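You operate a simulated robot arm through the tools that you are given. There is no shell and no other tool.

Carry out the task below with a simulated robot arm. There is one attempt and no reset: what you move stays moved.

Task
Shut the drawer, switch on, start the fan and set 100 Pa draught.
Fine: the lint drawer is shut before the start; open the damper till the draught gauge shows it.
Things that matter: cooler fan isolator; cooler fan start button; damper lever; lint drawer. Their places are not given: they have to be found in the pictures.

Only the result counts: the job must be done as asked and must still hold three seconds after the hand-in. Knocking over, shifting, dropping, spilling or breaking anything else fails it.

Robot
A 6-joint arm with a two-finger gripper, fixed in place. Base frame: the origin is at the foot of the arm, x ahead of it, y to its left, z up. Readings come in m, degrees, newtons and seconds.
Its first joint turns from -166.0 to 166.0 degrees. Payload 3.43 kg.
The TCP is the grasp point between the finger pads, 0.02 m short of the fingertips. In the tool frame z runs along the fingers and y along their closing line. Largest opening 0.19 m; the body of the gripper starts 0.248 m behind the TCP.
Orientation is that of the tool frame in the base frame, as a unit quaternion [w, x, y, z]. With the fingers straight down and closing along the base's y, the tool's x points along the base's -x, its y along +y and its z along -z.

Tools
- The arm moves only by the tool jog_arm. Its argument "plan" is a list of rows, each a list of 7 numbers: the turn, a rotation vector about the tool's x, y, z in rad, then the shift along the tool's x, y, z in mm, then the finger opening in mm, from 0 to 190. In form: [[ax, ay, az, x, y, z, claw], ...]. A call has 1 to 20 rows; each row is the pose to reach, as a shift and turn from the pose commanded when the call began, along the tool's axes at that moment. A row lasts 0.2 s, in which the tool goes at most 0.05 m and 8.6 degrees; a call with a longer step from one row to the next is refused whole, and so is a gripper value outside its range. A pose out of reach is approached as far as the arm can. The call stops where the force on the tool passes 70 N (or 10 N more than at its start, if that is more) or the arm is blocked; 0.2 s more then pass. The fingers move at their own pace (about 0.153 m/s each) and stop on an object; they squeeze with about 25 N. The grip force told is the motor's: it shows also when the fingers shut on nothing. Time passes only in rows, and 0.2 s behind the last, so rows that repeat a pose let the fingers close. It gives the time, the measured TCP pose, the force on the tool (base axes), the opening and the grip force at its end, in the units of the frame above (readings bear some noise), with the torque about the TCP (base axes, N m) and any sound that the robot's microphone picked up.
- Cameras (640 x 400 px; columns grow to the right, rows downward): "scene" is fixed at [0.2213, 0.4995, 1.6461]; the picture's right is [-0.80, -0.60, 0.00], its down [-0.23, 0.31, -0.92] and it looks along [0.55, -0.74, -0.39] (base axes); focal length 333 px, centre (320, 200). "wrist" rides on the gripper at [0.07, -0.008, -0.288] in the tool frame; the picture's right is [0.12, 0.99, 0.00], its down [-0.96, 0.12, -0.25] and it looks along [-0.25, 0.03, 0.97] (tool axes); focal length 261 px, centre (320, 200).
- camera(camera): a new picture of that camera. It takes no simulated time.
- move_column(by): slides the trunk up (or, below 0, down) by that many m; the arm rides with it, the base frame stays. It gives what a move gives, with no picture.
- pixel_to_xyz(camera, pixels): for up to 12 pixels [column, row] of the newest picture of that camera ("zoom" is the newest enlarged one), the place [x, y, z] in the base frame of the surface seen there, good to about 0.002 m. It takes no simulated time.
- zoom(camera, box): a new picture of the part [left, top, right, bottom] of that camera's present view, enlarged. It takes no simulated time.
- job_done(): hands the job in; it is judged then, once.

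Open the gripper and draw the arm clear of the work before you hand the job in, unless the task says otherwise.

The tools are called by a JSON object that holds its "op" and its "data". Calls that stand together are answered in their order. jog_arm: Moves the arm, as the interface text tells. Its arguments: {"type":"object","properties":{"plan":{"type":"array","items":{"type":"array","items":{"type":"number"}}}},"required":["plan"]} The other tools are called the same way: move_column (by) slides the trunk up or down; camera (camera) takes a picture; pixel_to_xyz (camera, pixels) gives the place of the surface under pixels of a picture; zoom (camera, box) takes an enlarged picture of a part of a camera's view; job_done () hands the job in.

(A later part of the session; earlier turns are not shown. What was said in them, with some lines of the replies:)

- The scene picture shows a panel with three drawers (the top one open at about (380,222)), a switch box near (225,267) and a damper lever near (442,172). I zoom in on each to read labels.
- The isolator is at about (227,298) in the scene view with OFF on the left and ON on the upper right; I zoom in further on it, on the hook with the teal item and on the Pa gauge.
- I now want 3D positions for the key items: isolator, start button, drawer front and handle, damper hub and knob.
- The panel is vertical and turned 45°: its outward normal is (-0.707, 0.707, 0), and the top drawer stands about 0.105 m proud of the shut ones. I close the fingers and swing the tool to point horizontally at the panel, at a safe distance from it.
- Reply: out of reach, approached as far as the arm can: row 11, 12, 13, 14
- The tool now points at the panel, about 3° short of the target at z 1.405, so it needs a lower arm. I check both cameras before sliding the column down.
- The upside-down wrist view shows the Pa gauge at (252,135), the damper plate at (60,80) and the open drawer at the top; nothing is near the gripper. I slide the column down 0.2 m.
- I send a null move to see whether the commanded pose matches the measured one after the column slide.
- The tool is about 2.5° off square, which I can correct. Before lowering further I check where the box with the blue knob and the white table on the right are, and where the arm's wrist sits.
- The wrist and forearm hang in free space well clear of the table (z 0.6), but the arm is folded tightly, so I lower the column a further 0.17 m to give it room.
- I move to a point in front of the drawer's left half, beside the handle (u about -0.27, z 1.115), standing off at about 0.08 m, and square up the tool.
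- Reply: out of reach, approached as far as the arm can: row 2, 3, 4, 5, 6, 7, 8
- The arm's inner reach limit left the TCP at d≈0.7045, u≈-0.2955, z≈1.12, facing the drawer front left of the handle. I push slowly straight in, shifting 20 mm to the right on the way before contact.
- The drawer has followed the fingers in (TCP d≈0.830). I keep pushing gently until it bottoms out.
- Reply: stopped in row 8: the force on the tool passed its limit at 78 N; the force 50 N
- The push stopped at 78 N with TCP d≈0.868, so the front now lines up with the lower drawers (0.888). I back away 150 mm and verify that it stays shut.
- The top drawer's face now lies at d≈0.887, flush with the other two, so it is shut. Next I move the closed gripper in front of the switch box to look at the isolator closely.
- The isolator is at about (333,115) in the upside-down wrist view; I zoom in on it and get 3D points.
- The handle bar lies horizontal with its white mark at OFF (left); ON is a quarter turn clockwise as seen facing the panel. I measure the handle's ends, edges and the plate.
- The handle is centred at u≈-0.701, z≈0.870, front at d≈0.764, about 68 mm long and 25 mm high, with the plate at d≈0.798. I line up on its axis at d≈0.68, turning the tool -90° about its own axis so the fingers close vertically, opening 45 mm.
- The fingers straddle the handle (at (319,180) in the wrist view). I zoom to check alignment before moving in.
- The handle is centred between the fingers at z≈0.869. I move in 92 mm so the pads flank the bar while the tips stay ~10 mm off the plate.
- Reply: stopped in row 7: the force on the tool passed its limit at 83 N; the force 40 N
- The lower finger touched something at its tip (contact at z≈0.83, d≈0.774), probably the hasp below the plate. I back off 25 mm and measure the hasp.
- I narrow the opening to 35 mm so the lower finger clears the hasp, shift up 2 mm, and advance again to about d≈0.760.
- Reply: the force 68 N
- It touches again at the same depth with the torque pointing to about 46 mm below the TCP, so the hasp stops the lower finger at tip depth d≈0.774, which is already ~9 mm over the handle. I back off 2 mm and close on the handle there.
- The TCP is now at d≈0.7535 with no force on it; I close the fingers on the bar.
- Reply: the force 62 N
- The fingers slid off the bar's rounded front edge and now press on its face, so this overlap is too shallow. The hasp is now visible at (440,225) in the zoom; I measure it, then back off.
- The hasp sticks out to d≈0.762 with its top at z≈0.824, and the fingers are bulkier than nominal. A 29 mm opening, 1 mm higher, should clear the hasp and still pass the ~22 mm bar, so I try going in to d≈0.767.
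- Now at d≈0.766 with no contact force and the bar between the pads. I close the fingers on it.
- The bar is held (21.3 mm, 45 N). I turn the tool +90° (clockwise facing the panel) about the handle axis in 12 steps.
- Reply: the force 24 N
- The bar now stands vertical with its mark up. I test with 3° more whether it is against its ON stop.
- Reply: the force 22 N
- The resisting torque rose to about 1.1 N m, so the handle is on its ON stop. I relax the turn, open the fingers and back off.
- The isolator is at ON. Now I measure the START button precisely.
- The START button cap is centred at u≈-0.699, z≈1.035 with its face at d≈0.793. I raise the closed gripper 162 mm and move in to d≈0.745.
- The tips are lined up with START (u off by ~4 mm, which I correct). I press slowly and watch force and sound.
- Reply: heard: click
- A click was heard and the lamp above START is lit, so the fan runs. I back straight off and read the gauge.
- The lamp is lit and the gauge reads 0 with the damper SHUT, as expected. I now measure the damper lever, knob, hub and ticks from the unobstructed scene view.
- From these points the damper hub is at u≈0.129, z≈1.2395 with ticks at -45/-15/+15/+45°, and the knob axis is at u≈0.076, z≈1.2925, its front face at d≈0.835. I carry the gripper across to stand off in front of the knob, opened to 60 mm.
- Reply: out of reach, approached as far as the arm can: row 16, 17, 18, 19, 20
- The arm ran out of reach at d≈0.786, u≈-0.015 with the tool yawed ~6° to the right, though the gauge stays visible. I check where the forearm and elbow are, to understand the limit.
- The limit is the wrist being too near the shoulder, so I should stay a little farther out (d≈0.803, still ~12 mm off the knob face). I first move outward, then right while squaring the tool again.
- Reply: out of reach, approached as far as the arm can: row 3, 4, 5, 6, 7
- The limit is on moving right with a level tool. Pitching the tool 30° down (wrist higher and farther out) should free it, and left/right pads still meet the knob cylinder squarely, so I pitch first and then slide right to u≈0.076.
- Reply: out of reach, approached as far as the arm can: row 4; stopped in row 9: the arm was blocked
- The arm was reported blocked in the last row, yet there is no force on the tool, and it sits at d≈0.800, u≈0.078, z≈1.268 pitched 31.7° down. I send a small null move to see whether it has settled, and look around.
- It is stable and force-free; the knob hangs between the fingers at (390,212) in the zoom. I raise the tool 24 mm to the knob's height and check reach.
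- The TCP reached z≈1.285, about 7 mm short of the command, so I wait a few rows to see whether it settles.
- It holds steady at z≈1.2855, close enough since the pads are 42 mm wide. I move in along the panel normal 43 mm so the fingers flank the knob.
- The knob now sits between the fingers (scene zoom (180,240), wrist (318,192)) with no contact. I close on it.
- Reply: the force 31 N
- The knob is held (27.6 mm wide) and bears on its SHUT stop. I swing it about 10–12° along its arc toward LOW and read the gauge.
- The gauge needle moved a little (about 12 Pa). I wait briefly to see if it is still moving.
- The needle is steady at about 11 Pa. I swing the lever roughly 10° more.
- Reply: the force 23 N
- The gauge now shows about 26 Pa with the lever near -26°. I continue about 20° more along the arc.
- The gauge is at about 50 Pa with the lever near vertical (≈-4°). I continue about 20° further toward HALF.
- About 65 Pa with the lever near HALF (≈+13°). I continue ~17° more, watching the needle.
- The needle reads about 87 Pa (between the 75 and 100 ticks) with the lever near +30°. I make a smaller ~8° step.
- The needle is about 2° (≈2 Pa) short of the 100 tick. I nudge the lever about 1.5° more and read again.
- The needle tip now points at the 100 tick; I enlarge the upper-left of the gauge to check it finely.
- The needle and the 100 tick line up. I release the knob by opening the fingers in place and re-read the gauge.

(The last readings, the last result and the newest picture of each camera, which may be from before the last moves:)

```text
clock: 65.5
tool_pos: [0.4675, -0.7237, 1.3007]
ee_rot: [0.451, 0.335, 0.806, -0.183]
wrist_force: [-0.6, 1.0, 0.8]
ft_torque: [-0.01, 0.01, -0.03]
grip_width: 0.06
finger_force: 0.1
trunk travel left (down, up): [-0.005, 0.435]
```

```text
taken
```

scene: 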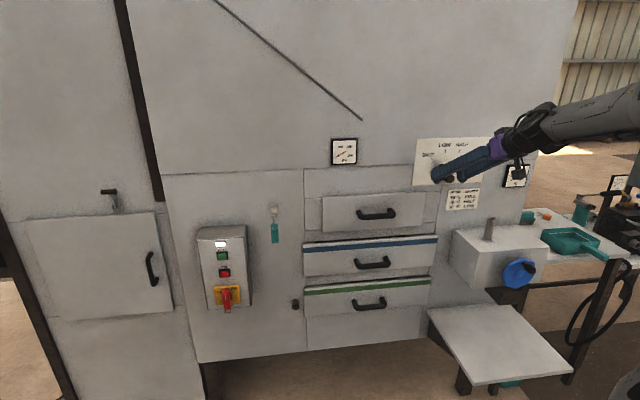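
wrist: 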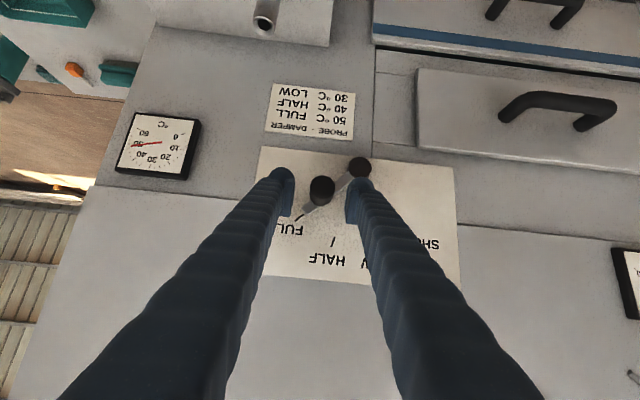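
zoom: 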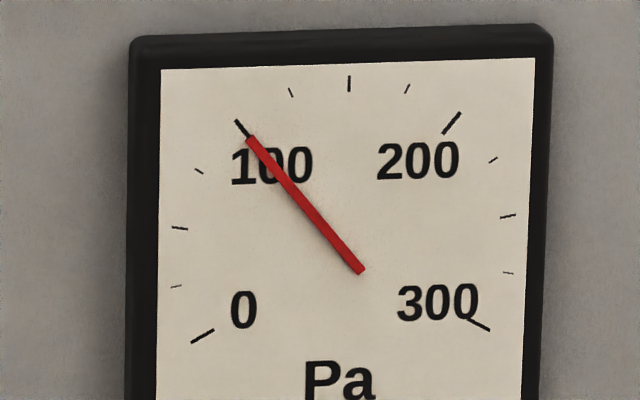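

The gauge holds at 100 Pa with the knob released, and the knob sits free between the fingers. I withdraw backwards along the fingers.

{"op": "jog_arm", "data": {"plan": [[0, 0, 0, 0, 0, -10, 60], [0, 0, 0, 0, 0, -25, 60], [0, 0, 0, 0, 0, -40, 60], [0, 0, 0, 0, 0, -55, 60], [0, 0, 0, 0, 0, -70, 60]]}}

{"op": "zoom", "data": {"camera": "scene", "box": [333, 140, 353, 158]}}

{"op": "camera", "data": {"camera": "wrist"}}

{"op": "camera", "data": {"camera": "scene"}}

```text
clock: 66.7
tool_pos: [0.4248, -0.6809, 1.338]
ee_rot: [0.451, 0.336, 0.806, -0.184]
wrist_force: [-0.3, 0.0, -0.6]
ft_torque: [0.0, -0.01, 0.01]
grip_width: 0.06
finger_force: 0.1
trunk travel left (down, up): [-0.005, 0.435]
```

```text
16.00 times, centred on (343, 149) of scene
```

zoom: 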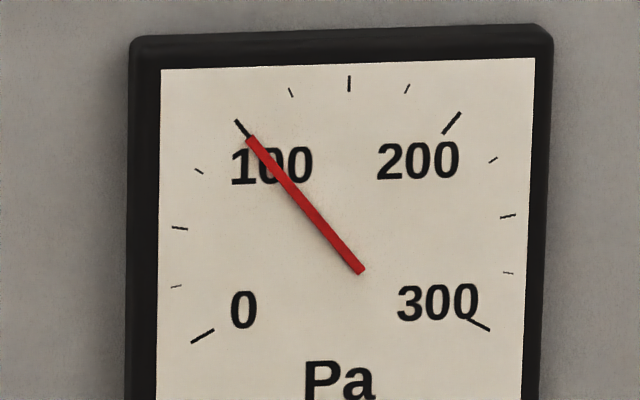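

```text
taken
```

wrist: 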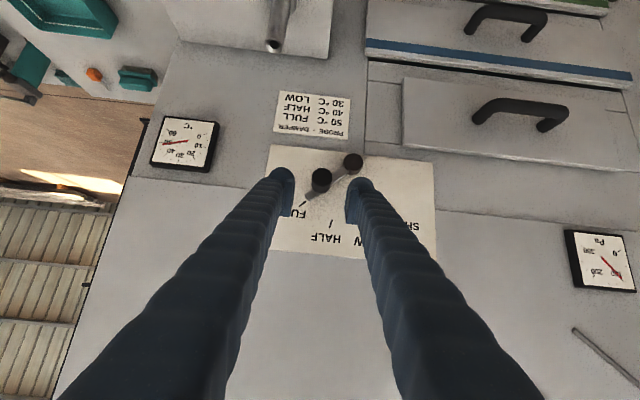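

```text
taken
```

scene: 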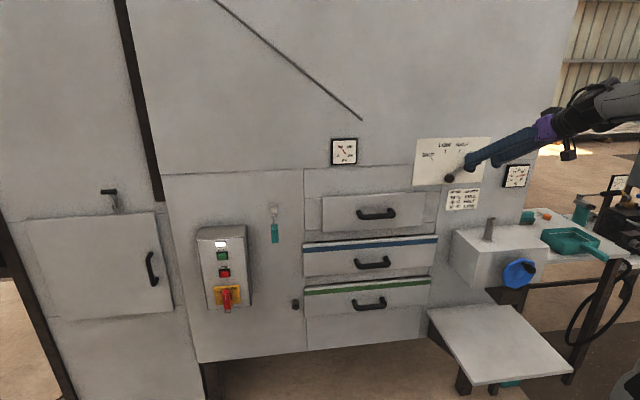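

The gauge still reads 100 Pa, the lamp is lit, and drawer and isolator look right. I withdraw another 80 mm so the arm is well clear.

{"op": "jog_arm", "data": {"plan": [[0, 0, 0, 0, 0, -16, 70], [0, 0, 0, 0, 0, -32, 80], [0, 0, 0, 0, 0, -48, 90], [0, 0, 0, 0, 0, -64, 100], [0, 0, 0, 0, 0, -80, 100], [0, 0, 0, 0, 0, -80, 100]]}}

{"op": "camera", "data": {"camera": "scene"}}

{"op": "zoom", "data": {"camera": "scene", "box": [333, 140, 353, 158]}}

{"op": "zoom", "data": {"camera": "scene", "box": [190, 180, 450, 340]}}

```text
clock: 68.3
tool_pos: [0.3839, -0.6643, 1.3112]
ee_rot: [0.426, 0.354, 0.819, -0.15]
wrist_force: [-0.1, -0.6, 0.3]
ft_torque: [0.04, 0.03, -0.01]
grip_width: 0.1001
finger_force: 0.0
trunk travel left (down, up): [-0.005, 0.435]
stopped in row 6: the arm was blocked; the commanded pose is now the measured one
```

```text
taken
```

scene: 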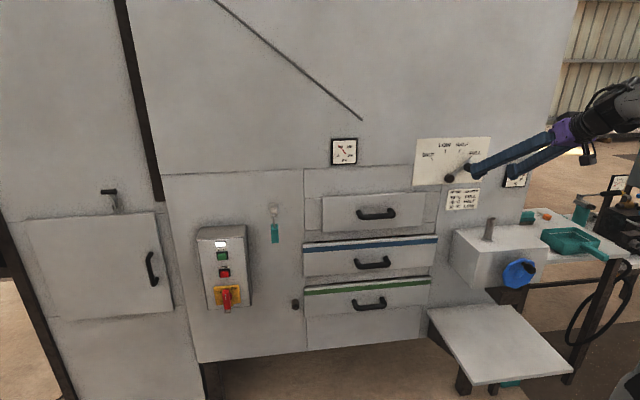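

```text
16.00 times, centred on (343, 149) of scene
```

zoom: 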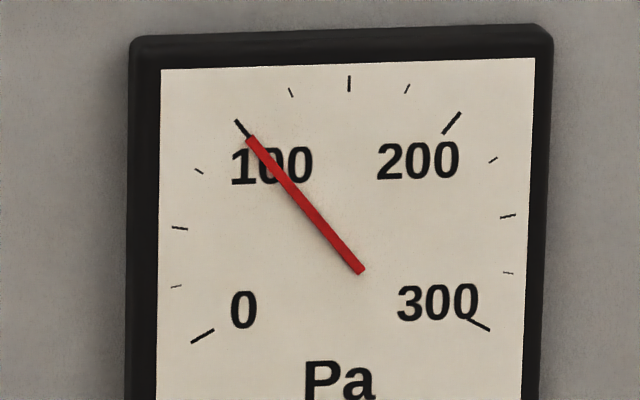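

```text
2.46 times, centred on (320, 260) of scene
```

zoom: 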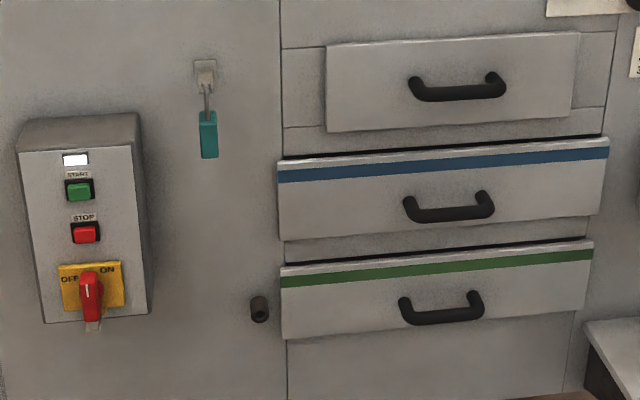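

The arm hit its folding limit again but sits force-free, about 65 mm clear of the knob with the gripper open. I wait a second to confirm everything holds steady.

{"op": "jog_arm", "data": {"plan": [[0, 0, 0, 0, 0, 0, 100], [0, 0, 0, 0, 0, 0, 100], [0, 0, 0, 0, 0, 0, 100], [0, 0, 0, 0, 0, 0, 100], [0, 0, 0, 0, 0, 0, 100], [0, 0, 0, 0, 0, 0, 100]]}}

{"op": "zoom", "data": {"camera": "scene", "box": [330, 136, 360, 166]}}

{"op": "camera", "data": {"camera": "wrist"}}

{"op": "camera", "data": {"camera": "scene"}}

```text
clock: 69.7
tool_pos: [0.3825, -0.6627, 1.3136]
ee_rot: [0.426, 0.355, 0.819, -0.151]
wrist_force: [0.2, -0.1, 0.4]
ft_torque: [0.02, -0.01, 0.01]
grip_width: 0.1
finger_force: 0.1
trunk travel left (down, up): [-0.005, 0.435]
```

```text
13.33 times, centred on (345, 151) of scene
```

zoom: 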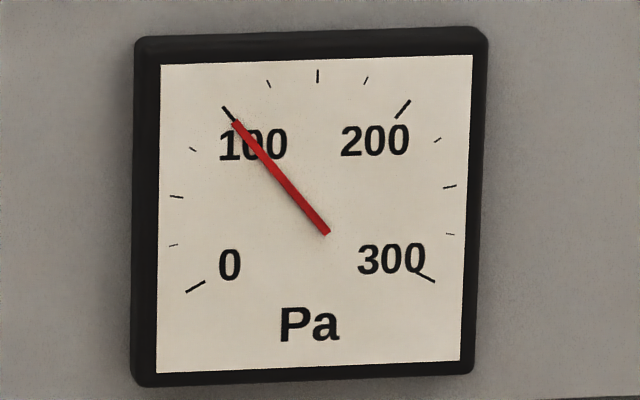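

```text
taken
```

wrist: 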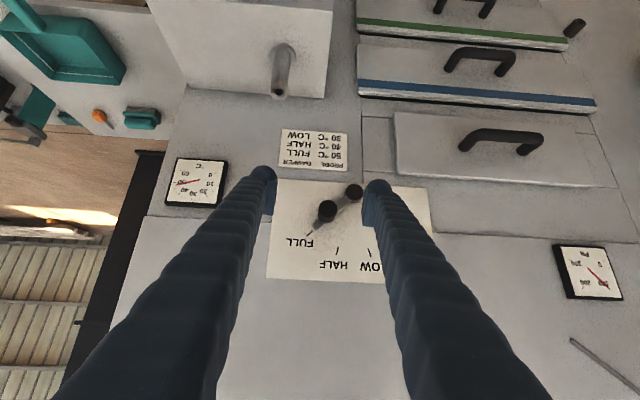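

```text
taken
```

scene: 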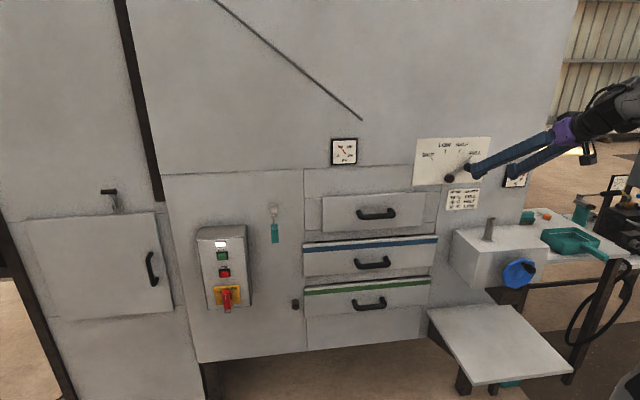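

The drawer is shut, the isolator is at ON and the run lamp is lit. The gauge holds steady on the 100 Pa tick, the gripper is open and clear, and nothing else has been disturbed, so I hand the job in.

{"op": "job_done", "data": {}}

```text
The job is handed in.
```

The job is handed in: the lint drawer is shut, the isolator is on, the fan is running, and the draught gauge reads 100 Pa.

- **Lint drawer:** pushed in until it stopped. Its front is now level with the two drawers below, and it was shut before the fan was started.
- **Isolator:** turned a quarter turn clockwise to ON, up against its stop. One finger pressed on the lock hasp below the switch, at up to 83 N, before I narrowed the grip. I saw no damage in the pictures.
- **Fan:** pressing START gave a click, and the lamp above the button came on.
- **Damper:** opened to between HALF and FULL. The needle was on the 100 tick when I released the knob and was still there about 5 seconds later.

The arm stopped itself as blocked twice near the damper, with no force on the tool; it was probably folded too tightly. It finished with the gripper open, about 65 mm clear of the damper knob. Everything else looked undisturbed in the last pictures.
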